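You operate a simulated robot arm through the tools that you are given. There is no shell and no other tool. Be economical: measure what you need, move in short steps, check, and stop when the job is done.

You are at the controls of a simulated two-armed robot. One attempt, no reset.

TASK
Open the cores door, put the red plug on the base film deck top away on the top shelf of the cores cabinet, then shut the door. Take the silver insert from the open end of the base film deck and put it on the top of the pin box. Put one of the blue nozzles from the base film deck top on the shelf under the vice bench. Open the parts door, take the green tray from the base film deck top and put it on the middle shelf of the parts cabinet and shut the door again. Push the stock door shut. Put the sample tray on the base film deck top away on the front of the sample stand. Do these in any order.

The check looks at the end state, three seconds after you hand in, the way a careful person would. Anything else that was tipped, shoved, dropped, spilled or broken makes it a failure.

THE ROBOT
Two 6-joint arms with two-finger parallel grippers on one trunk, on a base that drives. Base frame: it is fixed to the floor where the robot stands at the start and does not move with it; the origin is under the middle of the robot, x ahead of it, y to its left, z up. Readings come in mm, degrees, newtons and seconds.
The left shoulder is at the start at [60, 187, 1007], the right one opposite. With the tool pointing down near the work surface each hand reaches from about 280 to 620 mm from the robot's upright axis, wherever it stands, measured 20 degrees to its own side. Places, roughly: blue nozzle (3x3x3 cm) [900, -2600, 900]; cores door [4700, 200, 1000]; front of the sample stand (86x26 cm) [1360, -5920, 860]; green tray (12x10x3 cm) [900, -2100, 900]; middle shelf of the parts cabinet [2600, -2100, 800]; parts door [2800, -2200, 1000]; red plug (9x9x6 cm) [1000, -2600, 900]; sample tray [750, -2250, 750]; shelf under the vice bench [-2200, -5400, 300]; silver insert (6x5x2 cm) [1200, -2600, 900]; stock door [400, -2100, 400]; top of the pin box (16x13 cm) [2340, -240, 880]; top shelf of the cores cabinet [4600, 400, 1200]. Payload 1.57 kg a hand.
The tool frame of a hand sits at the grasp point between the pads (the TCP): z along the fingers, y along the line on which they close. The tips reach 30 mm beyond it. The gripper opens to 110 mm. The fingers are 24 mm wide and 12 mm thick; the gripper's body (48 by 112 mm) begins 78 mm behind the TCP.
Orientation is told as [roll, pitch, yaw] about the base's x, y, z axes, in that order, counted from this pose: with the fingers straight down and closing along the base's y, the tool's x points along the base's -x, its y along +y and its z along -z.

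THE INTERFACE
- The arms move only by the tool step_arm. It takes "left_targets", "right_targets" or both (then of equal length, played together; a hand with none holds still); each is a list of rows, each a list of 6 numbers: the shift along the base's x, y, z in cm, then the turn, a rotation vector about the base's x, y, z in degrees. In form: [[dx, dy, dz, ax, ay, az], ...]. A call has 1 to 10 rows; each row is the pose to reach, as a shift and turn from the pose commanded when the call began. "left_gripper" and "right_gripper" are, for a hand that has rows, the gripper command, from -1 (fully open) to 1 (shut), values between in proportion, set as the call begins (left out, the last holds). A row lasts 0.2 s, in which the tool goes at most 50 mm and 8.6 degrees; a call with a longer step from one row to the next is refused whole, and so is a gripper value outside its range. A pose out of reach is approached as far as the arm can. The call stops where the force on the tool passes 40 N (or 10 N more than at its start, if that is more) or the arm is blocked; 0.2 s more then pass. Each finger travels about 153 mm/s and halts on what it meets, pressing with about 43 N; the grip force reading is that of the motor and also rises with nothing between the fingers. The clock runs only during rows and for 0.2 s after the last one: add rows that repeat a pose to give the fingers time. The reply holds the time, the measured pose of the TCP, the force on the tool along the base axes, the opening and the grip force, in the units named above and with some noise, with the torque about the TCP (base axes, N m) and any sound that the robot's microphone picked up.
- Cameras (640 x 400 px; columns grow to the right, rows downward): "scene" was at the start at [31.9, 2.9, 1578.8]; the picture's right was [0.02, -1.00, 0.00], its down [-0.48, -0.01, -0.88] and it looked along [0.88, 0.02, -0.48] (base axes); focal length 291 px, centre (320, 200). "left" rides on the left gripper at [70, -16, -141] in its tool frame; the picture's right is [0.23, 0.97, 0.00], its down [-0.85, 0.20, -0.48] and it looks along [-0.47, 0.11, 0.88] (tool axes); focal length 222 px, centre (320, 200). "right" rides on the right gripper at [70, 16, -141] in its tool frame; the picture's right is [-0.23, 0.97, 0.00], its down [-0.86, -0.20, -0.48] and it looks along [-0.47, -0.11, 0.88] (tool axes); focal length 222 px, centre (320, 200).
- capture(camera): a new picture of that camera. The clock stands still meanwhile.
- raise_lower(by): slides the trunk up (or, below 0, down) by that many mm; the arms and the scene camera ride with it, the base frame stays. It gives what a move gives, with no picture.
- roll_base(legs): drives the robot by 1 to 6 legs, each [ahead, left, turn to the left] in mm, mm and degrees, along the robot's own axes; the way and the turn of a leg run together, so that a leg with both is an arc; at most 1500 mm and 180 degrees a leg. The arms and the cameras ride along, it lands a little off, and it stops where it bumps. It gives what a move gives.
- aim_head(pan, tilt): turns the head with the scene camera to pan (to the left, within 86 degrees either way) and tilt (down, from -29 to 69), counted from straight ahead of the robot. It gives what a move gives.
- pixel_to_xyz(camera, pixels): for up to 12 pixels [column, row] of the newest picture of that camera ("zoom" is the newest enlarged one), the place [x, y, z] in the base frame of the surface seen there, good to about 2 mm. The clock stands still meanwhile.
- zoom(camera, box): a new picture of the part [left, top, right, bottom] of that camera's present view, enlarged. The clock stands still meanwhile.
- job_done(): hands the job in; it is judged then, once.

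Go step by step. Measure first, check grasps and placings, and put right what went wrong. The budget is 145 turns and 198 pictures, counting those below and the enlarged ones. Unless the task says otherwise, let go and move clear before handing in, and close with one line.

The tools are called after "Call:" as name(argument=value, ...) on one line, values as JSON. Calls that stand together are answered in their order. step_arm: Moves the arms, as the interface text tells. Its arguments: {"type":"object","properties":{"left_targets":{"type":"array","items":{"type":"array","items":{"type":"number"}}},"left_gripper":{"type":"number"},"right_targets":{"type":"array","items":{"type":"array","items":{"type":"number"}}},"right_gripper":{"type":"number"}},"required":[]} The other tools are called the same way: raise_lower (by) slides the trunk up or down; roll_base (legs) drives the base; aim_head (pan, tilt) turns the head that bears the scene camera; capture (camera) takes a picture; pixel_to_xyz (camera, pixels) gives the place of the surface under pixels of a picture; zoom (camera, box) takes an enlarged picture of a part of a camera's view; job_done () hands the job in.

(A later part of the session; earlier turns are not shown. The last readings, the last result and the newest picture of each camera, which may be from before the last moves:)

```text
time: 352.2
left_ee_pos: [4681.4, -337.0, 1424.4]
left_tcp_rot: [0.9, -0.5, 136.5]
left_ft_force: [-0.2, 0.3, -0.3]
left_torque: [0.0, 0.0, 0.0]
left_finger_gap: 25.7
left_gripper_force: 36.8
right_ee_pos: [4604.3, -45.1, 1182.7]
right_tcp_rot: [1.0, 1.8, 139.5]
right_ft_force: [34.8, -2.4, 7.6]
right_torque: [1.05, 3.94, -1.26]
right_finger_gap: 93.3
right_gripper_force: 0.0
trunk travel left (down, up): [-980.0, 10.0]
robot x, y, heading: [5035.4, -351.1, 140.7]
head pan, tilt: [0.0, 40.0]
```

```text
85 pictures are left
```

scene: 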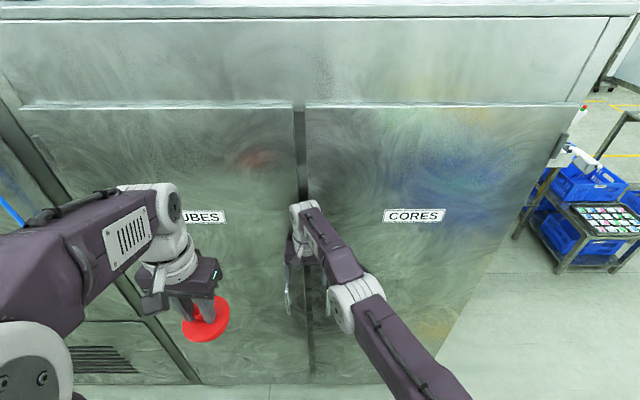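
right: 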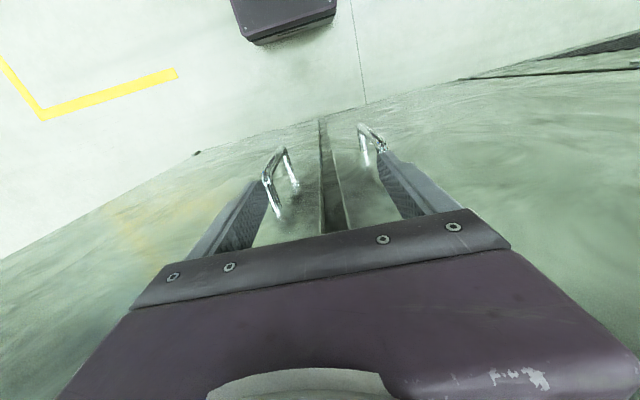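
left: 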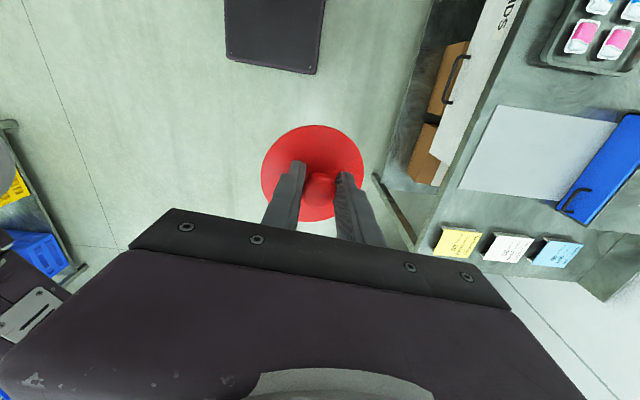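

The wrist front touched the door: handle standoff equals wrist overhang. I'll back off 50 mm and tilt the hand 30° so the fingers point forward-down.

Call:
roll_base(legs=[[-60, 0, 0]])

Call:
step_arm(right_targets=[[0, 0, 0, 4.8, 5.8, 0], [0, 0, 0, 9.5, 11.6, 0], [0, 0, 0, 14.3, 17.4, 0], [0, 0, 0, 19, 23.2, 0], [0, 0, 0, 22.2, 27.1, 0]])

Call:
capture(camera="scene")

Call:
capture(camera="right")

```text
time: 353.2
left_ee_pos: [4704.7, -364.4, 1417.1]
left_tcp_rot: [0.6, 0.6, 136.5]
left_ft_force: [-1.2, 0.8, -0.8]
left_torque: [-0.09, -0.09, -0.01]
left_finger_gap: 25.7
left_gripper_force: 37.1
right_ee_pos: [4631.1, -73.3, 1171.9]
right_tcp_rot: [0.9, 2.7, 139.7]
right_ft_force: [-1.5, 1.0, 0.6]
right_torque: [-0.09, -0.06, -0.04]
right_finger_gap: 93.6
right_gripper_force: 0.0
trunk travel left (down, up): [-980.0, 10.0]
robot x, y, heading: [5083.2, -392.9, 140.9]
head pan, tilt: [0.0, 40.0]
```

```text
time: 354.1
left_ee_pos: [4722.0, -379.2, 1421.6]
left_tcp_rot: [0.5, -0.4, 136.6]
left_ft_force: [2.1, -0.1, -0.4]
left_torque: [0.06, 0.04, -0.02]
left_finger_gap: 25.7
left_gripper_force: 36.5
right_ee_pos: [4554.9, -81.6, 1210.4]
right_tcp_rot: [1.5, -23.2, 139.8]
right_ft_force: [1.0, 0.2, 0.7]
right_torque: [0.04, 0.04, -0.02]
right_finger_gap: 93.2
right_gripper_force: 0.0
right hand out of reach, approached as far as the arm can: row 1, 2, 3, 4
trunk travel left (down, up): [-980.0, 10.0]
robot x, y, heading: [5080.5, -387.5, 140.7]
head pan, tilt: [0.0, 40.0]
stopped in row 4 (right hand): the force on the tool passed its limit at 138 N (the readings are from after the stop); the commanded pose is now the measured one
```

```text
84 pictures are left
```

scene: 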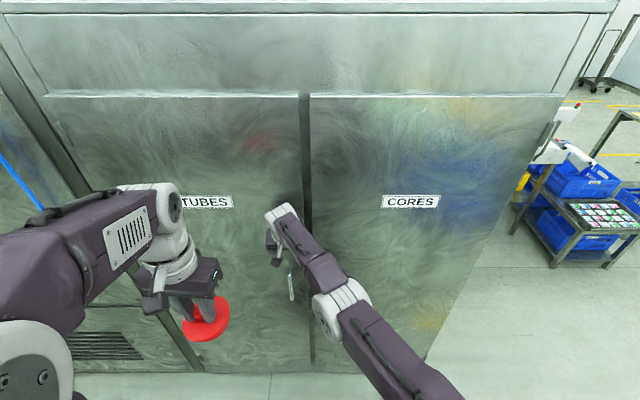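

```text
83 pictures are left
```

right: 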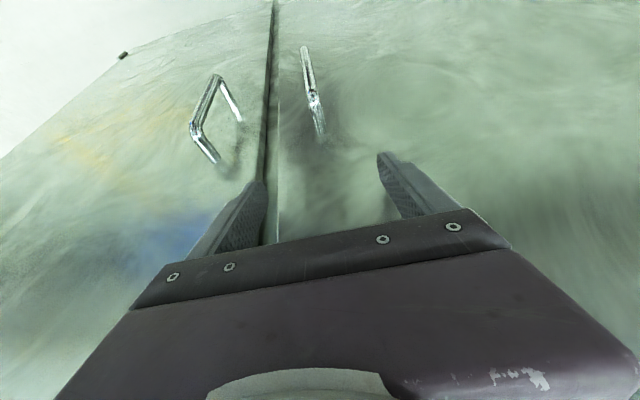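

Tips touched the door because of forward drift. Move the hand back and sideways to in front of the CORES handle, then lower the trunk.

Call:
step_arm(right_targets=[[3.8, -1.5, 0, 0, 0, 0], [7, -1.5, 0, 0, 0, 0], [10, 1, 0, 0, 0, 0], [12.5, 4, 0, 0, 0, 0], [13.9, 5.6, 0, 0, 0, 0]], right_gripper=-0.5)

Call:
raise_lower(by=-165)

Call:
capture(camera="right")

Call:
capture(camera="scene")

```text
time: 355.0
left_ee_pos: [4715.4, -374.4, 1421.5]
left_tcp_rot: [0.6, -0.1, 136.6]
left_ft_force: [-1.2, -0.1, -0.1]
left_torque: [-0.05, -0.03, 0.0]
left_finger_gap: 25.5
left_gripper_force: 36.5
right_ee_pos: [4554.9, -64.0, 1203.8]
right_tcp_rot: [1.4, -21.7, 140.5]
right_ft_force: [18.0, -14.1, 11.6]
right_torque: [-0.75, -0.25, 1.14]
right_finger_gap: 82.0
right_gripper_force: 0.1
right hand out of reach, approached as far as the arm can: row 1, 2, 3, 4
trunk travel left (down, up): [-980.0, 10.0]
robot x, y, heading: [5085.5, -390.8, 140.8]
head pan, tilt: [0.0, 40.0]
stopped in row 4 (right hand): the force on the tool passed its limit at 46 N (the readings are from after the stop); the commanded pose is now the measured one
```

```text
time: 356.0
left_ee_pos: [4715.3, -374.8, 1348.4]
left_tcp_rot: [0.6, -0.2, 136.6]
left_ft_force: [-0.1, 0.7, -0.7]
left_torque: [-0.03, -0.05, 0.0]
left_finger_gap: 25.7
left_gripper_force: 36.9
right_ee_pos: [4553.1, -64.6, 1135.4]
right_tcp_rot: [1.7, -22.0, 140.6]
right_ft_force: [23.9, -14.9, 10.2]
right_torque: [-0.62, -0.17, 1.17]
right_finger_gap: 80.3
right_gripper_force: 0.0
trunk travel left (down, up): [-909.0, 81.0]
robot x, y, heading: [5080.3, -385.7, 140.9]
head pan, tilt: [0.0, 40.0]
stopped: the force on the tool passed its limit at 139 N (the readings are from after the stop); the commanded pose is now the measured one
```

```text
82 pictures are left
```

right: 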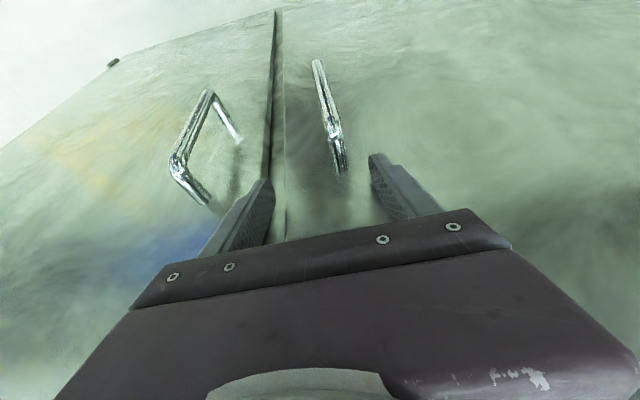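

```text
81 pictures are left
```

scene: 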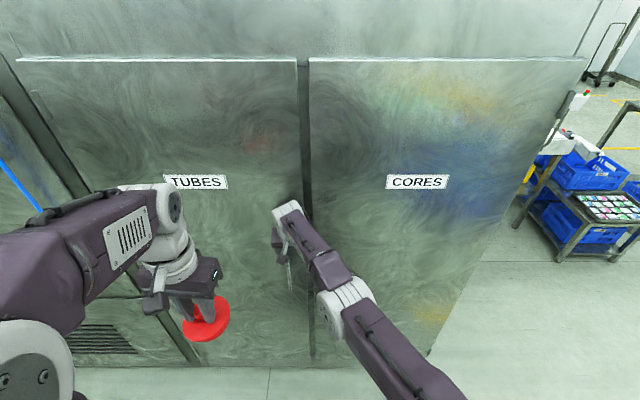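

Overextended against the door. Back the base 150 mm (hand leaves the door), then re-pose closer in.

Call:
roll_base(legs=[[-150, 0, 0]])

Call:
step_arm(right_targets=[[4, -3.2, 0, 0, 0, 0], [7.7, -6.3, 0, 0, 0, 0], [10, -4.5, 0, 0, 0, 0], [12, -2, 0, 0, 0, 0], [14, 0.5, 0, 0, 0, 0], [16, 3, 0, 0, 0, 0]])

Call:
capture(camera="right")

```text
time: 357.4
left_ee_pos: [4827.0, -465.1, 1347.7]
left_tcp_rot: [0.6, 0.0, 136.7]
left_ft_force: [0.6, 0.5, -0.3]
left_torque: [-0.01, -0.03, 0.01]
left_finger_gap: 25.6
left_gripper_force: 36.1
right_ee_pos: [4663.4, -154.3, 1133.0]
right_tcp_rot: [1.8, -22.1, 140.4]
right_ft_force: [-0.6, -0.2, -0.2]
right_torque: [-0.04, 0.0, 0.01]
right_finger_gap: 82.3
right_gripper_force: 0.0
trunk travel left (down, up): [-909.0, 81.0]
robot x, y, heading: [5200.4, -484.9, 140.7]
head pan, tilt: [0.0, 40.0]
```

```text
refused: row 1 steps farther than a row can; nothing moved
```

```text
80 pictures are left
```

right: 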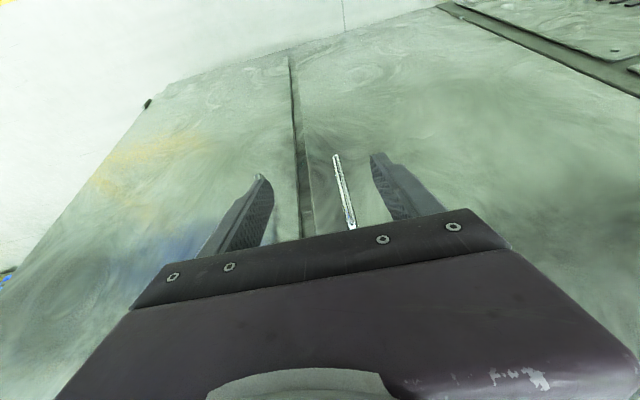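

Call:
step_arm(right_targets=[[3.5, -2.9, 0, 0, 0, 0], [7, -5.7, 0, 0, 0, 0], [9.6, -3, 0, 0, 0, 0], [12.2, -0.2, 0, 0, 0, 0], [15.1, 2.7, 0, 0, 0, 0], [15.1, 2.7, -3, 1.5, 1.9, 0]])

Call:
raise_lower(by=-65)

Call:
capture(camera="right")

Call:
capture(camera="scene")

```text
time: 358.8
left_ee_pos: [4829.7, -467.4, 1348.9]
left_tcp_rot: [0.6, 0.0, 136.6]
left_ft_force: [0.3, -0.3, -0.5]
left_torque: [-0.01, -0.02, 0.0]
left_finger_gap: 25.5
left_gripper_force: 36.5
right_ee_pos: [4667.9, -136.2, 1123.0]
right_tcp_rot: [1.7, -22.9, 140.5]
right_ft_force: [-0.5, -0.1, 0.2]
right_torque: [0.02, -0.02, 0.0]
right_finger_gap: 82.4
right_gripper_force: 0.0
right hand out of reach, approached as far as the arm can: row 1, 2, 3, 4, 5, 6
trunk travel left (down, up): [-909.0, 81.0]
robot x, y, heading: [5203.4, -486.1, 140.9]
head pan, tilt: [0.0, 40.0]
```

```text
time: 359.8
left_ee_pos: [4829.0, -466.3, 1283.3]
left_tcp_rot: [0.6, 0.2, 136.6]
left_ft_force: [0.3, -0.3, -0.7]
left_torque: [-0.01, 0.01, -0.04]
left_finger_gap: 25.8
left_gripper_force: 36.3
right_ee_pos: [4668.1, -136.0, 1056.6]
right_tcp_rot: [1.7, -22.7, 140.4]
right_ft_force: [0.0, 0.3, -0.4]
right_torque: [-0.01, -0.02, 0.01]
right_finger_gap: 82.4
right_gripper_force: 0.1
trunk travel left (down, up): [-844.0, 146.0]
robot x, y, heading: [5201.6, -485.1, 141.1]
head pan, tilt: [0.0, 40.0]
```

```text
79 pictures are left
```

right: 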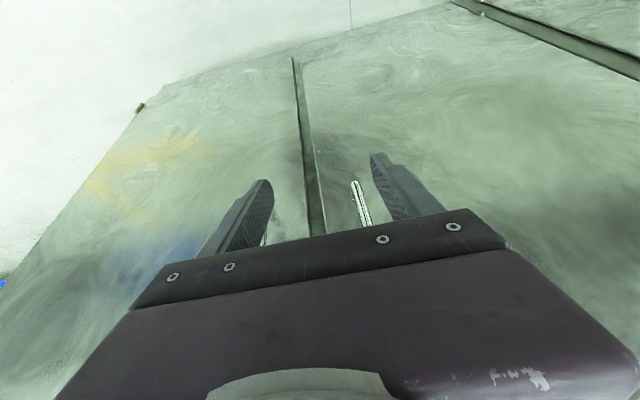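

```text
78 pictures are left
```

scene: 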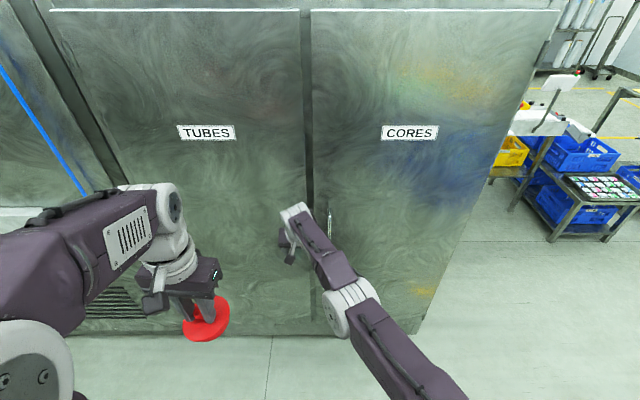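

The forward tilt seems to sit at a joint limit. Reduce the tilt to ~10° while drawing the hand inward.

Call:
step_arm(right_targets=[[2.5, -2, 0, -4.1, -5, 0], [5, -4, 0, -8.2, -10.1, 0], [7.5, -6, 0, -8.2, -10.1, 0], [10, -5, 0, -8.2, -10.1, 0], [12, -3, 0, -8.2, -10.1, 0], [13.5, 0, 0, -8.2, -10.1, 0]])

Call:
capture(camera="right")

```text
time: 361.2
left_ee_pos: [4830.0, -464.6, 1283.8]
left_tcp_rot: [0.7, 0.0, 136.7]
left_ft_force: [0.2, 0.5, 0.1]
left_torque: [0.01, 0.0, 0.02]
left_finger_gap: 25.5
left_gripper_force: 37.4
right_ee_pos: [4719.5, -125.0, 1079.6]
right_tcp_rot: [1.6, -9.5, 140.5]
right_ft_force: [-0.4, -0.3, -0.3]
right_torque: [-0.02, 0.03, -0.03]
right_finger_gap: 82.4
right_gripper_force: 0.0
right hand out of reach, approached as far as the arm can: row 1, 2, 3, 4, 5, 6
trunk travel left (down, up): [-844.0, 146.0]
robot x, y, heading: [5201.5, -484.5, 141.2]
head pan, tilt: [0.0, 40.0]
```

```text
77 pictures are left
```

right: 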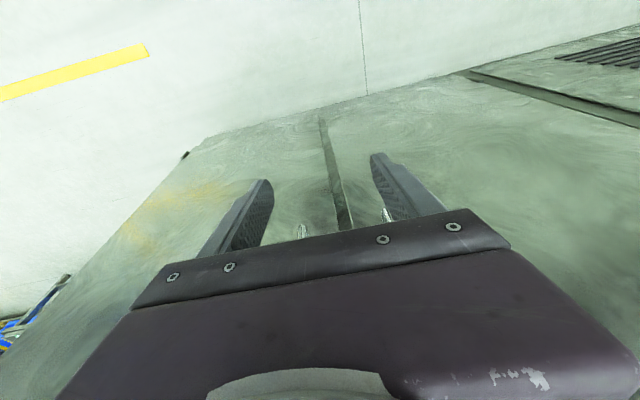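

Joint geometry favours the hand higher relative to the shoulder. Un-tilt, move sideways in front of the handle, raise the hand, then lower the trunk.

Call:
step_arm(right_targets=[[1, -0.8, 1, -3, -3.7, 0], [2, -1, 2, -6, -7.4, 0], [2, 1, 5, -6, -7.4, 0], [2, 3.5, 8, -6, -7.4, 0], [1.5, 6.6, 11, -6, -7.4, 0], [1.5, 6.6, 15, -6, -7.4, 0], [1.5, 6.6, 19, -6, -7.4, 0]])

Call:
raise_lower(by=-210)

Call:
step_arm(right_targets=[[0, 0, 0, 4.5, 5.5, 0], [0, 0, 0, 9, 11, 0], [0, 0, 0, 13, 16, 0]])

Call:
capture(camera="right")

```text
time: 362.8
left_ee_pos: [4829.7, -468.3, 1284.6]
left_tcp_rot: [0.6, -0.1, 136.7]
left_ft_force: [-0.9, -0.2, -1.1]
left_torque: [0.01, 0.02, 0.03]
left_finger_gap: 25.5
left_gripper_force: 37.1
right_ee_pos: [4799.3, -90.0, 1240.1]
right_tcp_rot: [1.5, -0.3, 140.4]
right_ft_force: [0.7, -0.3, 0.4]
right_torque: [0.01, -0.02, 0.0]
right_finger_gap: 82.4
right_gripper_force: 0.1
right hand out of reach, approached as far as the arm can: row 1, 2, 3, 4, 5, 6, 7
trunk travel left (down, up): [-844.0, 146.0]
robot x, y, heading: [5199.5, -482.5, 141.0]
head pan, tilt: [0.0, 40.0]
```

```text
time: 365.0
left_ee_pos: [4828.8, -467.8, 1072.6]
left_tcp_rot: [0.6, 0.0, 136.5]
left_ft_force: [-0.5, -0.2, -0.6]
left_torque: [-0.02, 0.01, -0.02]
left_finger_gap: 26.0
left_gripper_force: 37.1
right_ee_pos: [4798.6, -89.4, 1029.4]
right_tcp_rot: [1.5, -0.2, 140.4]
right_ft_force: [-0.1, -0.1, -0.3]
right_torque: [0.0, 0.02, -0.02]
right_finger_gap: 82.5
right_gripper_force: 0.1
trunk travel left (down, up): [-634.0, 356.0]
robot x, y, heading: [5199.7, -483.7, 141.0]
head pan, tilt: [0.0, 40.0]
```

```text
time: 365.8
left_ee_pos: [4830.2, -468.3, 1073.6]
left_tcp_rot: [0.7, 0.0, 136.6]
left_ft_force: [0.4, 0.2, -0.8]
left_torque: [0.01, -0.01, -0.02]
left_finger_gap: 25.6
left_gripper_force: 37.7
right_ee_pos: [4799.2, -89.5, 1030.2]
right_tcp_rot: [1.7, -21.0, 140.4]
right_ft_force: [0.4, 0.8, 0.2]
right_torque: [-0.01, 0.03, -0.01]
right_finger_gap: 82.5
right_gripper_force: 0.1
trunk travel left (down, up): [-634.0, 356.0]
robot x, y, heading: [5200.6, -484.8, 141.2]
head pan, tilt: [0.0, 40.0]
```

```text
76 pictures are left
```

right: 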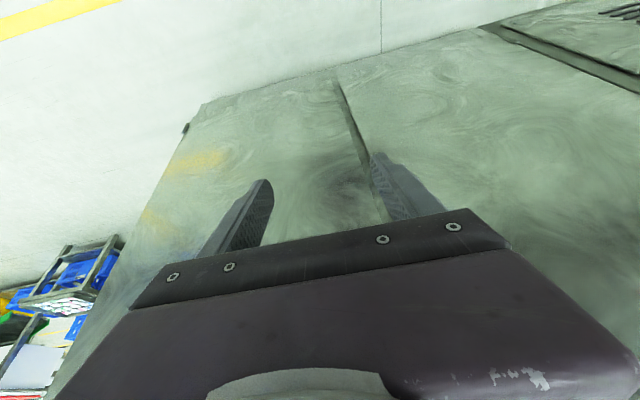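

Now the 21° tilt works at a comfortable pose. Drive ahead 160 and left 20 so the fingers straddle the handle bar.

Call:
roll_base(legs=[[165, 20, 0]])

Call:
capture(camera="right")

Call:
capture(camera="scene")

```text
time: 367.3
left_ee_pos: [4687.8, -375.0, 1074.8]
left_tcp_rot: [0.7, -0.1, 136.3]
left_ft_force: [-0.4, -0.1, -0.9]
left_torque: [0.0, 0.02, 0.01]
left_finger_gap: 25.6
left_gripper_force: 37.3
right_ee_pos: [4658.7, 2.0, 1029.0]
right_tcp_rot: [1.6, -21.0, 140.2]
right_ft_force: [0.2, 0.9, 0.0]
right_torque: [0.04, -0.01, 0.0]
right_finger_gap: 82.5
right_gripper_force: 0.1
trunk travel left (down, up): [-634.0, 356.0]
robot x, y, heading: [5056.7, -394.7, 140.8]
head pan, tilt: [0.0, 40.0]
```

```text
75 pictures are left
```

right: 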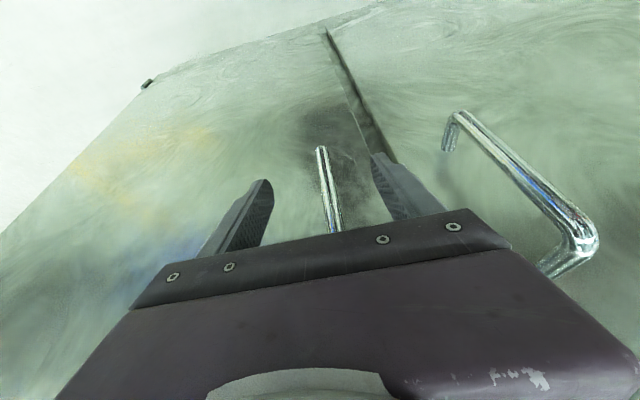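

```text
74 pictures are left
```

scene: 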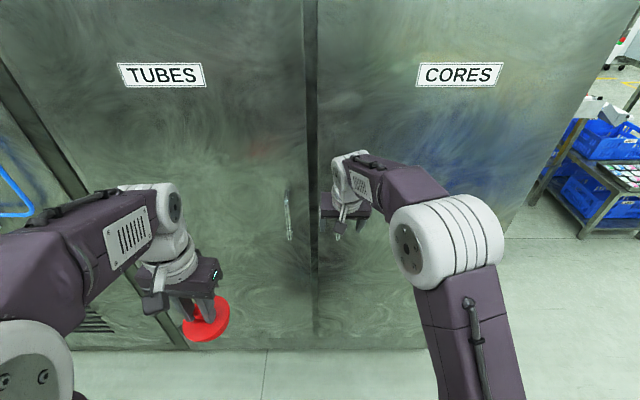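

Bar is between the fingers (px 328,190). Advance 12 mm and close.

Call:
step_arm(right_targets=[[-0.9, 0.8, 0, 0, 0, 0], [-0.9, 0.8, 0, 0, 0, 0], [-0.9, 0.8, 0, 0, 0, 0], [-0.9, 0.8, 0, 0, 0, 0]], right_gripper=1)

Call:
capture(camera="right")

```text
time: 368.3
left_ee_pos: [4684.4, -378.2, 1072.7]
left_tcp_rot: [0.3, 0.0, 136.4]
left_ft_force: [0.0, -0.3, -0.2]
left_torque: [0.02, 0.0, 0.01]
left_finger_gap: 25.8
left_gripper_force: 37.3
right_ee_pos: [4645.6, 6.4, 1029.5]
right_tcp_rot: [1.4, -20.7, 140.4]
right_ft_force: [-10.0, -26.8, -10.4]
right_torque: [0.78, -0.67, 0.32]
right_finger_gap: 14.6
right_gripper_force: 31.3
trunk travel left (down, up): [-634.0, 356.0]
robot x, y, heading: [5056.0, -396.9, 140.6]
head pan, tilt: [0.0, 40.0]
```

```text
73 pictures are left
```

right: 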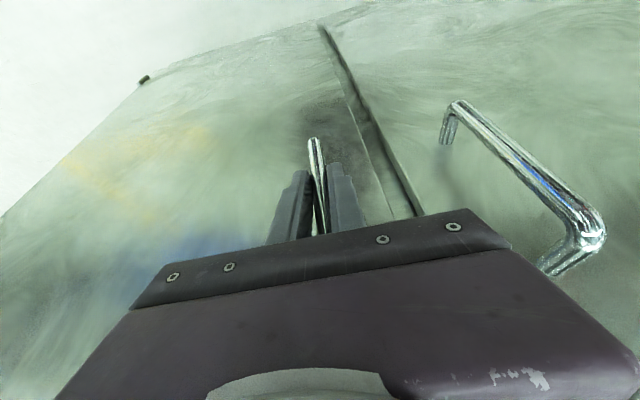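

Gripping the bar (14.6 mm). Pull the door open along its arc with the base.

Call:
roll_base(legs=[[-120, -27, 0], [-113, -60, 0]])

Call:
capture(camera="scene")

```text
time: 370.4
left_ee_pos: [4921.2, -460.5, 1072.8]
left_tcp_rot: [0.3, -0.1, 136.3]
left_ft_force: [0.4, -0.2, -0.3]
left_torque: [0.03, -0.02, -0.03]
left_finger_gap: 25.8
left_gripper_force: 37.4
right_ee_pos: [4882.7, -75.0, 1031.6]
right_tcp_rot: [1.3, -21.1, 140.1]
right_ft_force: [-3.8, -27.4, -10.1]
right_torque: [1.04, -0.36, 0.32]
right_finger_gap: 14.7
right_gripper_force: 30.6
trunk travel left (down, up): [-634.0, 356.0]
robot x, y, heading: [5295.2, -476.4, 141.0]
head pan, tilt: [0.0, 40.0]
```

```text
72 pictures are left
```

scene: 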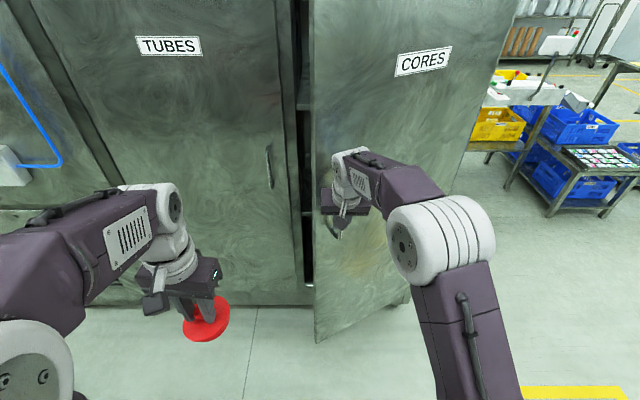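

Door ~30° open. Continue the arc using the arm itself.

Call:
step_arm(right_targets=[[3.5, 0.1, 0, 0, 0, 0], [7.1, 0.4, 0, 0, 0, 0], [10.2, 0.8, 0, 0, 0, 0], [13.4, 1.3, 0, 0, 0, 0], [16.4, 2, 0, 0, 0, 0], [19.3, 2.9, 0, 0, 0, 0], [22.4, 4.1, 0, 0, 0, 0], [25.5, 5.5, 0, 0, 0, 0]])

Call:
capture(camera="scene")

```text
time: 372.2
left_ee_pos: [4928.1, -462.1, 1074.7]
left_tcp_rot: [0.4, -0.4, 136.3]
left_ft_force: [0.1, -0.5, -0.2]
left_torque: [-0.04, 0.0, 0.0]
left_finger_gap: 25.6
left_gripper_force: 37.5
right_ee_pos: [5144.7, -20.0, 1031.9]
right_tcp_rot: [1.7, -21.0, 140.4]
right_ft_force: [13.1, -32.9, -2.2]
right_torque: [1.33, 3.25, 2.11]
right_finger_gap: 15.1
right_gripper_force: 31.0
trunk travel left (down, up): [-634.0, 356.0]
robot x, y, heading: [5294.3, -477.4, 140.4]
head pan, tilt: [0.0, 40.0]
```

```text
71 pictures are left
```

scene: 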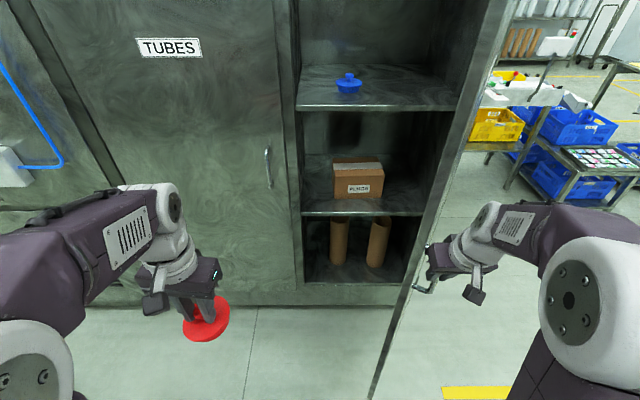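

The cabinet is open; a blue plug sits on the top shelf (px 348,85). Swing the door further with the hand turning along.

Call:
step_arm(right_targets=[[2.3, 1.7, 0, 0, 0, 8], [5.1, 3.6, 0, 0, 0, 16], [8, 5.6, 0, 0, 0, 24], [10.5, 8, 0, 0, 0, 32], [13, 10.2, 0, 0, 0, 40], [15.7, 13.5, 0, 0, 0, 48]])

Call:
capture(camera="scene")

```text
time: 373.6
left_ee_pos: [4929.4, -459.1, 1076.3]
left_tcp_rot: [0.8, -0.4, 136.3]
left_ft_force: [1.2, 0.6, -1.1]
left_torque: [-0.02, 0.02, 0.02]
left_finger_gap: 25.8
left_gripper_force: 38.0
right_ee_pos: [5305.3, 117.7, 1032.4]
right_tcp_rot: [1.5, -21.2, -171.7]
right_ft_force: [26.7, -18.3, 4.0]
right_torque: [2.51, 1.05, -0.17]
right_finger_gap: 15.9
right_gripper_force: 31.9
trunk travel left (down, up): [-634.0, 356.0]
robot x, y, heading: [5293.2, -476.9, 140.8]
head pan, tilt: [0.0, 40.0]
```

```text
70 pictures are left
```

scene: 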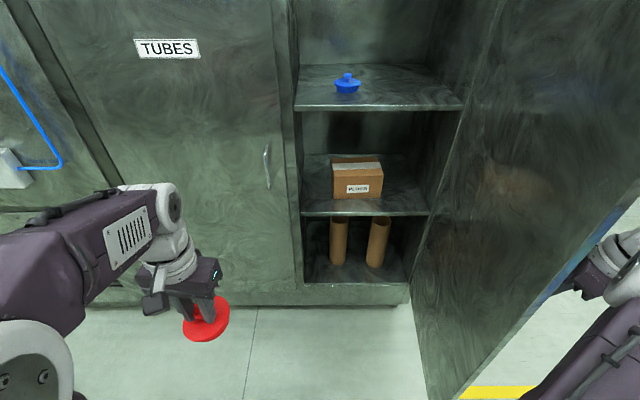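

Door ~85° open. Measure top shelf, its front edge, blue plug and opening top.

Call:
pixel_to_xyz(camera="scene", pixels=[[310, 100], [380, 105], [440, 105], [347, 75], [347, 92], [400, 85], [320, 80], [350, 205], [440, 300], [470, 380], [420, 80], [385, 75]])

Call:
aim_head(pan=-5, tilt=10)

Call:
capture(camera="scene")

Call:
pixel_to_xyz(camera="scene", pixels=[[320, 130], [380, 130], [350, 100], [350, 80], [350, 60], [420, 100], [300, 150], [480, 150], [350, 150], [350, 180]])

```text
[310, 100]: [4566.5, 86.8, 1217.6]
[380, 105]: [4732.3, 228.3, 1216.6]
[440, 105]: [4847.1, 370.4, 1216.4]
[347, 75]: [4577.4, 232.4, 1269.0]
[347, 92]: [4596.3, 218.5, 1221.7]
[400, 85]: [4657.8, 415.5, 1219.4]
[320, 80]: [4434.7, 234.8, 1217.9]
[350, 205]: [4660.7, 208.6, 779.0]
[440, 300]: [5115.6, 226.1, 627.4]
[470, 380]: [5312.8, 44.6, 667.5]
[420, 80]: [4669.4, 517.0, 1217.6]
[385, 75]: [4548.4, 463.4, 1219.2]
```

```text
time: 374.6
left_ee_pos: [4928.5, -461.9, 1075.5]
left_tcp_rot: [0.8, -0.5, 136.3]
left_ft_force: [-0.7, 0.1, 0.0]
left_torque: [0.02, 0.0, 0.02]
left_finger_gap: 25.8
left_gripper_force: 37.1
right_ee_pos: [5303.5, 115.4, 1032.6]
right_tcp_rot: [1.4, -21.2, -171.9]
right_ft_force: [28.9, -25.1, -5.6]
right_torque: [2.17, 2.4, 0.01]
right_finger_gap: 15.6
right_gripper_force: 31.0
trunk travel left (down, up): [-634.0, 356.0]
robot x, y, heading: [5292.3, -478.6, 141.0]
head pan, tilt: [-5.0, 10.0]
```

```text
69 pictures are left
```

scene: 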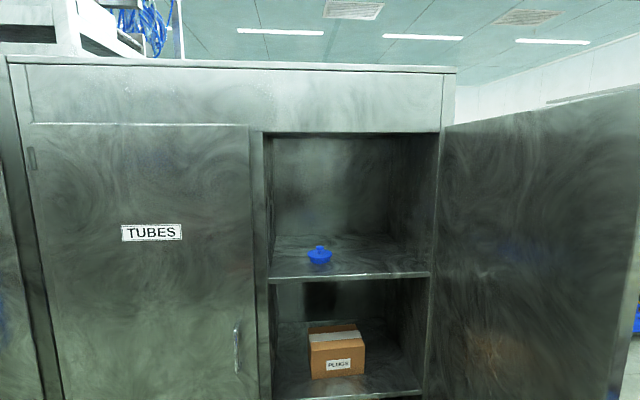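

```text
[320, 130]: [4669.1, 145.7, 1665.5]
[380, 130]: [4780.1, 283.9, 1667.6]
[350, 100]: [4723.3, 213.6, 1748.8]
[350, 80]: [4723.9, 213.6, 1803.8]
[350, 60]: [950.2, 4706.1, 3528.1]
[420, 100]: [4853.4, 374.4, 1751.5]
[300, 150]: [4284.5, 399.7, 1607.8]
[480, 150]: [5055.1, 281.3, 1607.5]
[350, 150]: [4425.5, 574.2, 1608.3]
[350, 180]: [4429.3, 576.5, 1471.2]
```

Shelf z=1218, front n≈3520, blue plug at u≈3079; I'll place red at (4699−19,~305). First release the handle and draw the right hand away, then turn the base right 45°.

Call:
step_arm(right_targets=[[0, 0, 0, 0, 0, 0], [0, 0, 0, 0, 0, 0], [3.5, 0.5, 0, 0, 0, 0], [7, 1, 0, 0, 0, 0], [11, 1.6, 0, 0, 0, 0], [14, 2, 0, 0, 0, -6]], right_gripper=-0.3)

Call:
capture(camera="right")

```text
time: 376.0
left_ee_pos: [4923.9, -456.6, 1073.6]
left_tcp_rot: [0.6, -0.1, 136.3]
left_ft_force: [-0.2, -0.6, 0.3]
left_torque: [0.0, 0.03, 0.0]
left_finger_gap: 25.8
left_gripper_force: 36.8
right_ee_pos: [5438.3, 139.6, 1030.1]
right_tcp_rot: [1.7, -21.0, -177.9]
right_ft_force: [0.5, 0.6, 0.3]
right_torque: [-0.01, 0.02, 0.03]
right_finger_gap: 71.4
right_gripper_force: 0.0
trunk travel left (down, up): [-634.0, 356.0]
robot x, y, heading: [5294.5, -474.7, 140.8]
head pan, tilt: [-5.0, 10.0]
```

```text
68 pictures are left
```

right: 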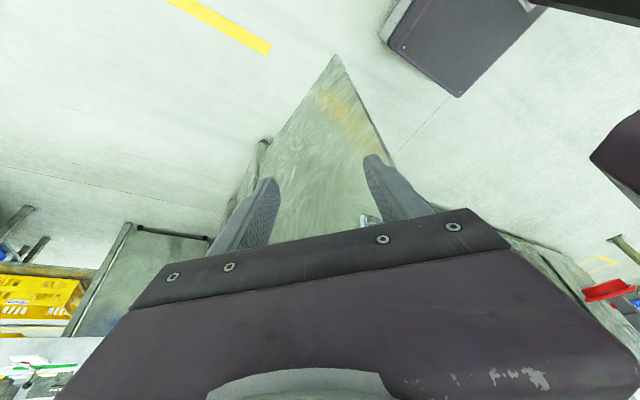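

Free. Turn right 45°, bring the right hand in front of the robot, and raise the trunk.

Call:
roll_base(legs=[[0, 0, -45]])

Call:
step_arm(right_targets=[[-4.2, 0.3, 0, 0, 0, -4.2], [-8.4, 0.6, 0, 0, 0, -8.4], [-12.6, 0.9, 0, 0, 0, -12.6], [-16.8, 1.2, 0, 0, 0, -16.8], [-21, 1.5, 0, 0, 0, -21], [-25.2, 1.8, 0, 0, 0, -25.2], [-29.4, 2.1, 0, 0, 0, -29.4], [-33.6, 2.4, 0, 0, 0, -33.6], [-37.8, 2.7, 0, 0, 0, -37.8], [-42, 3, 0, 0, 0, -42]])

Call:
raise_lower(by=290)

Call:
aim_head(pan=20, tilt=35)

Call:
capture(camera="scene")

```text
time: 378.4
left_ee_pos: [5046.4, -200.6, 1073.0]
left_tcp_rot: [0.6, 0.0, 91.4]
left_ft_force: [0.3, 0.1, -1.3]
left_torque: [-0.02, -0.01, -0.01]
left_finger_gap: 25.8
left_gripper_force: 37.2
right_ee_pos: [5831.5, -143.0, 1029.7]
right_tcp_rot: [1.6, -21.1, 137.1]
right_ft_force: [-0.6, 0.7, 0.1]
right_torque: [-0.01, 0.0, 0.01]
right_finger_gap: 71.5
right_gripper_force: 0.0
trunk travel left (down, up): [-634.0, 356.0]
robot x, y, heading: [5297.9, -475.5, 95.6]
head pan, tilt: [-5.0, 10.0]
```

```text
time: 380.6
left_ee_pos: [5043.6, -199.6, 1073.5]
left_tcp_rot: [0.6, -0.1, 91.2]
left_ft_force: [0.4, -0.1, -1.0]
left_torque: [0.0, -0.02, -0.01]
left_finger_gap: 25.6
left_gripper_force: 37.4
right_ee_pos: [5409.4, -113.3, 1028.5]
right_tcp_rot: [1.6, -21.0, 95.2]
right_ft_force: [0.0, 1.0, -0.2]
right_torque: [-0.03, 0.0, -0.01]
right_finger_gap: 71.3
right_gripper_force: 0.1
trunk travel left (down, up): [-634.0, 356.0]
robot x, y, heading: [5295.1, -474.8, 95.4]
head pan, tilt: [-5.0, 10.0]
```

```text
time: 383.6
left_ee_pos: [5044.6, -200.8, 1363.5]
left_tcp_rot: [0.7, 0.1, 91.3]
left_ft_force: [0.3, -1.0, -0.1]
left_torque: [0.01, 0.02, -0.04]
left_finger_gap: 25.8
left_gripper_force: 36.4
right_ee_pos: [5411.9, -113.5, 1318.9]
right_tcp_rot: [1.5, -20.9, 95.1]
right_ft_force: [0.5, -0.1, 0.2]
right_torque: [0.02, 0.01, 0.01]
right_finger_gap: 71.7
right_gripper_force: 0.0
trunk travel left (down, up): [-924.0, 66.0]
robot x, y, heading: [5290.8, -475.1, 95.8]
head pan, tilt: [-5.0, 10.0]
```

```text
time: 384.4
left_ee_pos: [5045.7, -200.9, 1363.3]
left_tcp_rot: [0.6, 0.0, 91.3]
left_ft_force: [0.3, -0.2, -0.4]
left_torque: [0.03, 0.03, -0.02]
left_finger_gap: 25.5
left_gripper_force: 37.0
right_ee_pos: [5410.2, -112.6, 1318.9]
right_tcp_rot: [1.7, -21.0, 95.0]
right_ft_force: [-0.8, -0.2, 0.4]
right_torque: [0.01, 0.0, 0.03]
right_finger_gap: 71.5
right_gripper_force: 0.2
trunk travel left (down, up): [-924.0, 66.0]
robot x, y, heading: [5293.5, -477.2, 95.7]
head pan, tilt: [20.0, 35.0]
```

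```text
67 pictures are left
```

scene: 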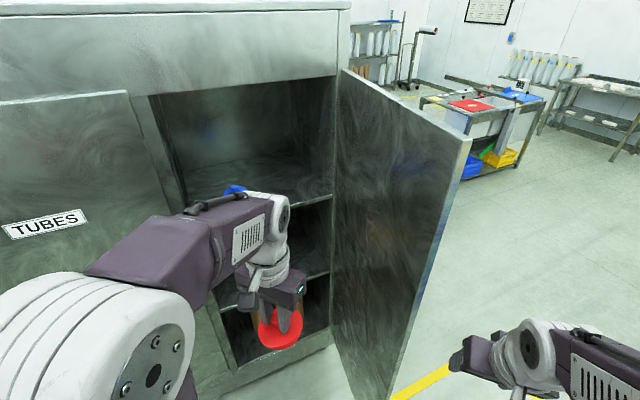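

Clear view: door right, left hand with plug ready. Drive to the placing position (ahead 259, left 333).

Call:
roll_base(legs=[[259, 333, 0]])

Call:
capture(camera="scene")

Call:
capture(camera="left")

```text
time: 386.1
left_ee_pos: [4879.8, -92.9, 1365.3]
left_tcp_rot: [0.7, 0.1, 91.2]
left_ft_force: [-0.1, 1.6, -1.3]
left_torque: [-0.08, -0.04, 0.01]
left_finger_gap: 25.9
left_gripper_force: 36.8
right_ee_pos: [5247.5, -7.9, 1316.9]
right_tcp_rot: [1.6, -20.1, 95.0]
right_ft_force: [17.8, -14.3, 8.8]
right_torque: [-0.24, -0.74, -1.01]
right_finger_gap: 84.1
right_gripper_force: 7.8
trunk travel left (down, up): [-924.0, 66.0]
robot x, y, heading: [5126.5, -369.6, 95.7]
head pan, tilt: [20.0, 35.0]
stopped in leg 1: the force on the tool passed its limit at 85 N (the readings are from after the stop); the commanded pose is now the measured one
```

```text
66 pictures are left
```

scene: 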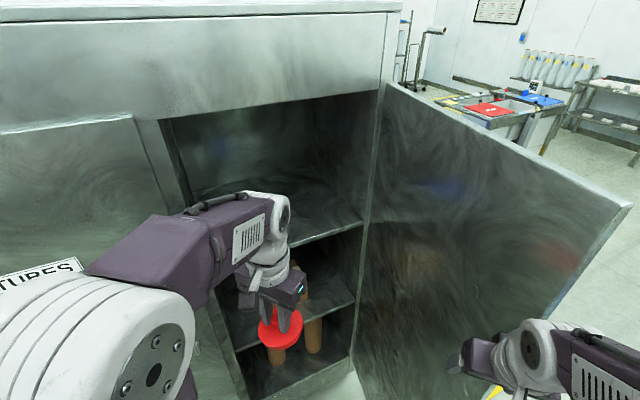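

```text
65 pictures are left
```

left: 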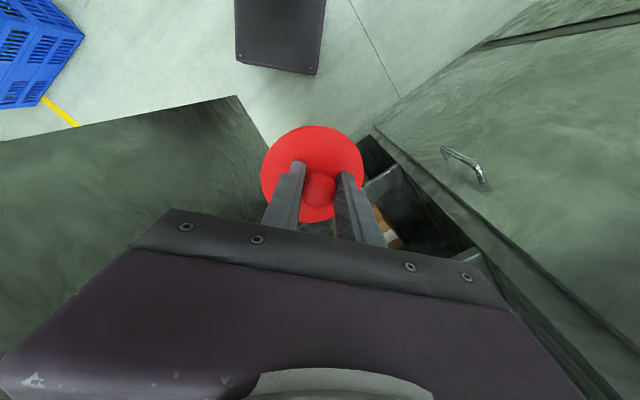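

The right hand met the door edge. Pull it in (left/back), then continue.

Call:
step_arm(right_targets=[[0, -4, 0, 0, 0, 0], [-3, -7, 0, 0, 0, 0], [-7, -9, 0, 0, 0, 0], [-11, -10, 0, 0, 0, 0], [-14, -11, 0, 0, 0, 0]])

Call:
roll_base(legs=[[145, 160, 0]])

Call:
capture(camera="scene")

```text
time: 387.3
left_ee_pos: [4873.6, -94.9, 1362.6]
left_tcp_rot: [0.5, -0.1, 91.4]
left_ft_force: [0.2, 0.7, -0.9]
left_torque: [0.02, -0.02, -0.01]
left_finger_gap: 25.6
left_gripper_force: 37.3
right_ee_pos: [5100.5, -117.8, 1318.2]
right_tcp_rot: [1.5, -20.7, 95.2]
right_ft_force: [-0.8, -0.3, 0.0]
right_torque: [-0.05, -0.03, -0.02]
right_finger_gap: 71.8
right_gripper_force: 0.2
right hand out of reach, approached as far as the arm can: row 2
trunk travel left (down, up): [-924.0, 66.0]
robot x, y, heading: [5123.6, -371.6, 95.8]
head pan, tilt: [20.0, 35.0]
```

```text
time: 389.0
left_ee_pos: [4708.1, 29.9, 1365.4]
left_tcp_rot: [0.6, -0.2, 91.3]
left_ft_force: [0.2, 0.2, -0.5]
left_torque: [0.01, 0.06, -0.01]
left_finger_gap: 25.5
left_gripper_force: 37.9
right_ee_pos: [4934.2, 6.9, 1319.7]
right_tcp_rot: [1.6, -20.7, 95.1]
right_ft_force: [-0.4, 0.0, 0.1]
right_torque: [0.01, 0.04, 0.01]
right_finger_gap: 71.6
right_gripper_force: 0.0
trunk travel left (down, up): [-924.0, 66.0]
robot x, y, heading: [4955.0, -242.9, 95.8]
head pan, tilt: [20.0, 35.0]
```

```text
64 pictures are left
```

scene: 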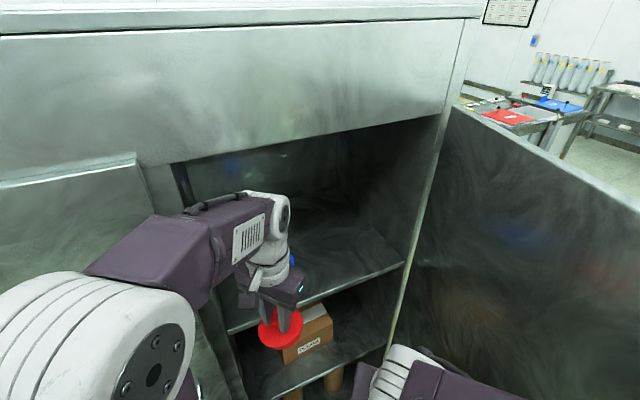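

In position. Lower to z≈1303, then reach in to the shelf spot right of the blue plug.

Call:
step_arm(left_targets=[[0, 0, -2, 0, 0, 0], [0, 0, -4, 0, 0, 0], [0, 0, -6.2, 0, 0, 0], [-0.2, 4, -6.2, 0, 0, 0], [-0.5, 8, -6.2, 0, 0, 0], [-0.9, 12, -6.2, 0, 0, 0], [-1.4, 16, -6.2, 0, 0, 0]])

Call:
capture(camera="scene")

Call:
capture(camera="left")

```text
time: 390.6
left_ee_pos: [4691.0, 194.0, 1302.2]
left_tcp_rot: [0.5, 0.2, 91.2]
left_ft_force: [-0.3, 0.1, -0.4]
left_torque: [-0.07, 0.0, 0.05]
left_finger_gap: 25.6
left_gripper_force: 37.2
right_ee_pos: [4929.6, 11.3, 1318.3]
right_tcp_rot: [1.4, -20.5, 95.1]
right_ft_force: [-0.9, 0.5, 1.1]
right_torque: [-0.01, -0.04, -0.03]
right_finger_gap: 71.7
right_gripper_force: 0.1
trunk travel left (down, up): [-924.0, 66.0]
robot x, y, heading: [4951.9, -244.7, 95.7]
head pan, tilt: [20.0, 35.0]
```

```text
63 pictures are left
```

scene: 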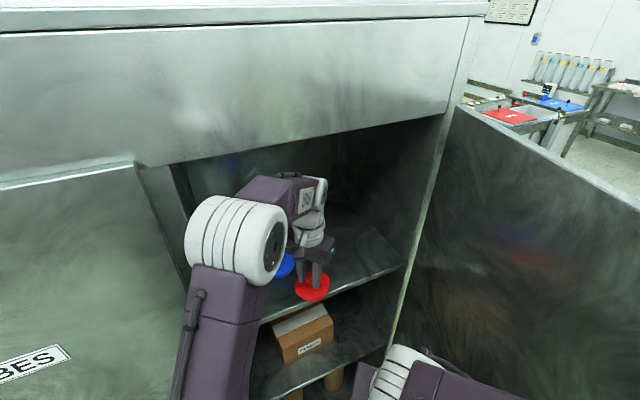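

```text
62 pictures are left
```

left: 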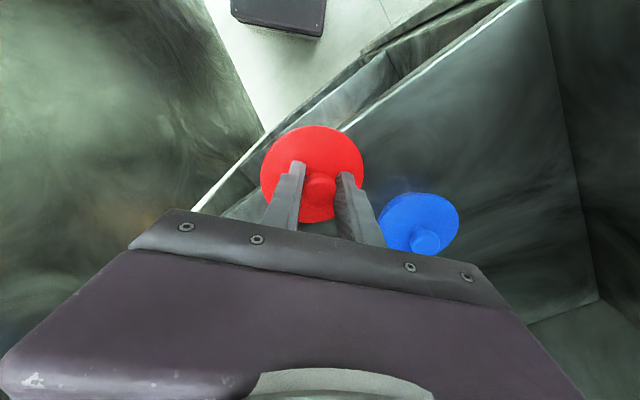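

Continue 112 mm further, keeping clear of the blue plug, then lower to just above the shelf.

Call:
step_arm(left_targets=[[0.7, 3.5, 0, 0, 0, 0], [0.8, 7, 0, 0, 0, 0], [0.5, 10.5, 0, 0, 0, 0], [0.3, 11.2, 0, 0, 0, 0], [0.3, 11.2, -1, 0, 0, 0], [0.3, 11.2, -1.8, 0, 0, 0], [0.3, 11.2, -2.2, 0, 0, 0], [0.3, 11.2, -2.2, 0, 0, 0]])

Call:
capture(camera="left")

Call:
zoom(camera="scene", box=[230, 160, 430, 310])

```text
time: 392.4
left_ee_pos: [4698.2, 302.7, 1281.7]
left_tcp_rot: [0.8, -0.3, 91.3]
left_ft_force: [6.3, 2.1, 18.5]
left_torque: [0.05, 0.21, -0.03]
left_finger_gap: 26.0
left_gripper_force: 37.2
right_ee_pos: [4934.2, 7.8, 1318.9]
right_tcp_rot: [1.7, -20.6, 94.8]
right_ft_force: [0.3, 0.6, 0.7]
right_torque: [0.0, 0.02, -0.04]
right_finger_gap: 71.4
right_gripper_force: 0.1
trunk travel left (down, up): [-924.0, 66.0]
robot x, y, heading: [4952.4, -238.9, 95.8]
head pan, tilt: [20.0, 35.0]
```

```text
61 pictures are left
```

left: 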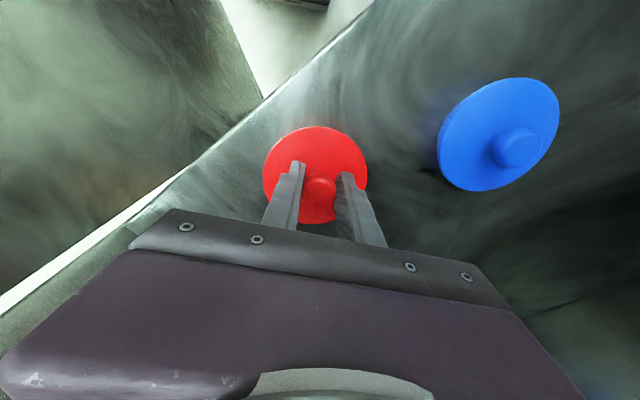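

```text
2.67 times, centred on (330, 235) of scene
```

zoom: 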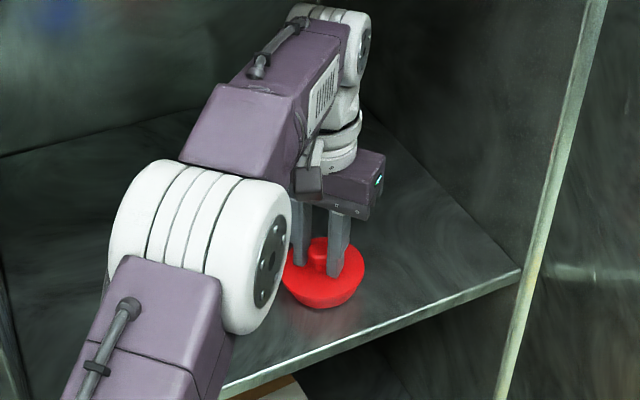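

On the shelf (18 N contact). Release, rise 4 cm, and withdraw.

Call:
step_arm(left_targets=[[0, 0, 0, 0, 0, 0], [0, 0, 0, 0, 0, 0], [0, 0, 1.5, 0, 0, 0], [0, 0, 4, 0, 0, 0], [0, -4, 4.3, 0, 0, 0], [0, -8, 4.3, 0, 0, 0], [0, -12.5, 4.3, 0, 0, 0], [0.5, -17, 4.3, 0, 0, 0], [1, -21.5, 4.3, 0, 0, 0], [1.5, -26, 4.3, 0, 0, 0]], left_gripper=0)

Call:
capture(camera="scene")

Call:
capture(camera="left")

```text
time: 394.6
left_ee_pos: [4712.2, 41.3, 1321.7]
left_tcp_rot: [0.6, -0.1, 91.3]
left_ft_force: [0.9, -0.9, -0.7]
left_torque: [-0.02, 0.03, 0.0]
left_finger_gap: 55.1
left_gripper_force: 0.0
right_ee_pos: [4930.0, 6.0, 1318.4]
right_tcp_rot: [1.5, -20.6, 95.2]
right_ft_force: [-0.2, 0.9, -0.8]
right_torque: [0.02, -0.01, 0.0]
right_finger_gap: 71.4
right_gripper_force: 0.1
trunk travel left (down, up): [-924.0, 66.0]
robot x, y, heading: [4952.3, -247.6, 95.3]
head pan, tilt: [20.0, 35.0]
```

```text
59 pictures are left
```

scene: 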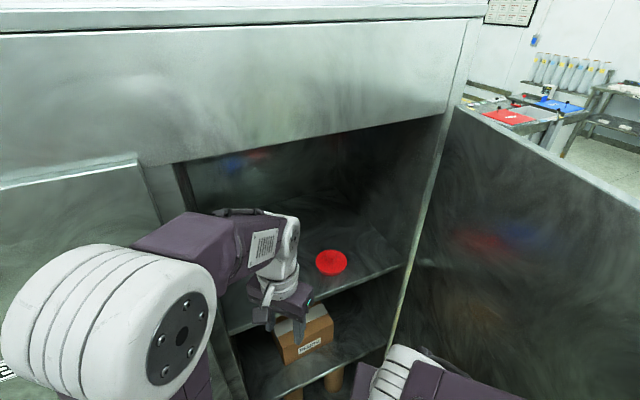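

```text
58 pictures are left
```

left: 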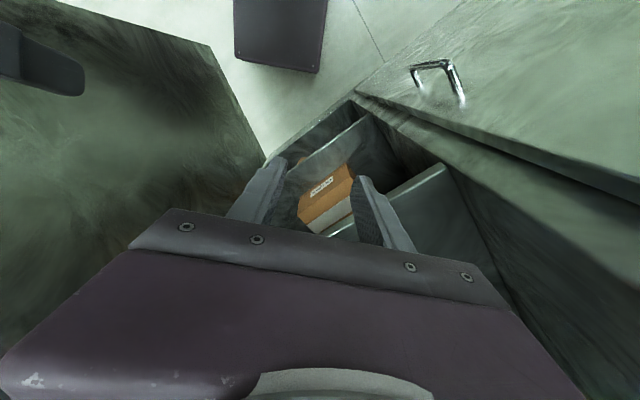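

Red plug is on the top shelf. Now back out, turn to face the cabinet and shift right so the right hand can push the door from outside.

Call:
roll_base(legs=[[-350, -361, 0], [0, 0, 45], [0, -360, 0]])

Call:
step_arm(right_targets=[[2.8, 3.4, 0, 0, 0, 0], [5.6, 6.8, 0, 0, 0, 0], [8.4, 10.2, 0, 0, 0, 0], [11.2, 13.7, 0, 0, 0, 0]], right_gripper=1)

Call:
aim_head(pan=-10, tilt=35)

Call:
capture(camera="scene")

```text
time: 401.5
left_ee_pos: [5193.4, -251.3, 1321.2]
left_tcp_rot: [0.4, 0.0, 136.7]
left_ft_force: [-0.3, 0.0, 0.2]
left_torque: [0.06, -0.01, 0.0]
left_finger_gap: 54.7
left_gripper_force: 0.1
right_ee_pos: [5369.2, -119.9, 1318.9]
right_tcp_rot: [1.3, -20.6, 140.6]
right_ft_force: [-0.3, -1.3, -0.4]
right_torque: [-0.01, -0.02, 0.0]
right_finger_gap: 71.5
right_gripper_force: 0.0
trunk travel left (down, up): [-924.0, 66.0]
robot x, y, heading: [5569.1, -274.8, 141.3]
head pan, tilt: [20.0, 35.0]
```

```text
time: 402.5
left_ee_pos: [5195.3, -247.8, 1322.7]
left_tcp_rot: [0.6, 0.0, 136.8]
left_ft_force: [0.4, 0.1, -0.7]
left_torque: [-0.04, 0.02, 0.0]
left_finger_gap: 55.1
left_gripper_force: 0.1
right_ee_pos: [5440.4, 52.2, 1318.9]
right_tcp_rot: [1.7, -20.5, 140.4]
right_ft_force: [0.9, 0.4, -0.7]
right_torque: [-0.06, 0.02, 0.02]
right_finger_gap: 0.1
right_gripper_force: 21.4
right hand out of reach, approached as far as the arm can: row 2, 3, 4
trunk travel left (down, up): [-924.0, 66.0]
robot x, y, heading: [5569.1, -281.0, 141.2]
head pan, tilt: [20.0, 35.0]
```

```text
time: 403.4
left_ee_pos: [5192.8, -250.6, 1322.8]
left_tcp_rot: [0.5, 0.0, 136.7]
left_ft_force: [0.3, 0.9, 1.0]
left_torque: [0.0, -0.03, -0.03]
left_finger_gap: 54.9
left_gripper_force: 0.0
right_ee_pos: [5438.8, 50.1, 1319.0]
right_tcp_rot: [1.4, -20.4, 140.5]
right_ft_force: [-0.7, -0.1, 0.0]
right_torque: [-0.04, 0.01, 0.02]
right_finger_gap: 0.0
right_gripper_force: 21.2
trunk travel left (down, up): [-924.0, 66.0]
robot x, y, heading: [5568.1, -279.0, 141.3]
head pan, tilt: [-10.0, 35.0]
```

```text
57 pictures are left
```

scene: 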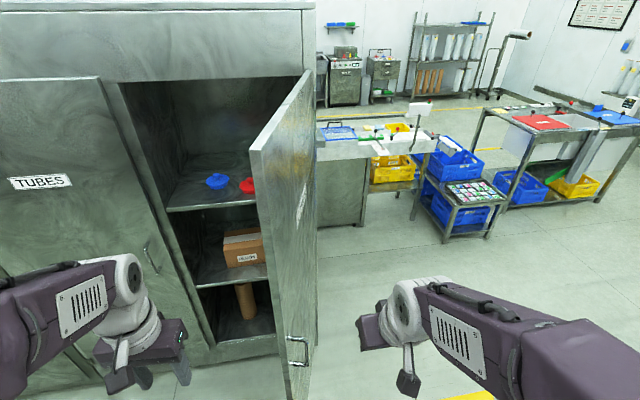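

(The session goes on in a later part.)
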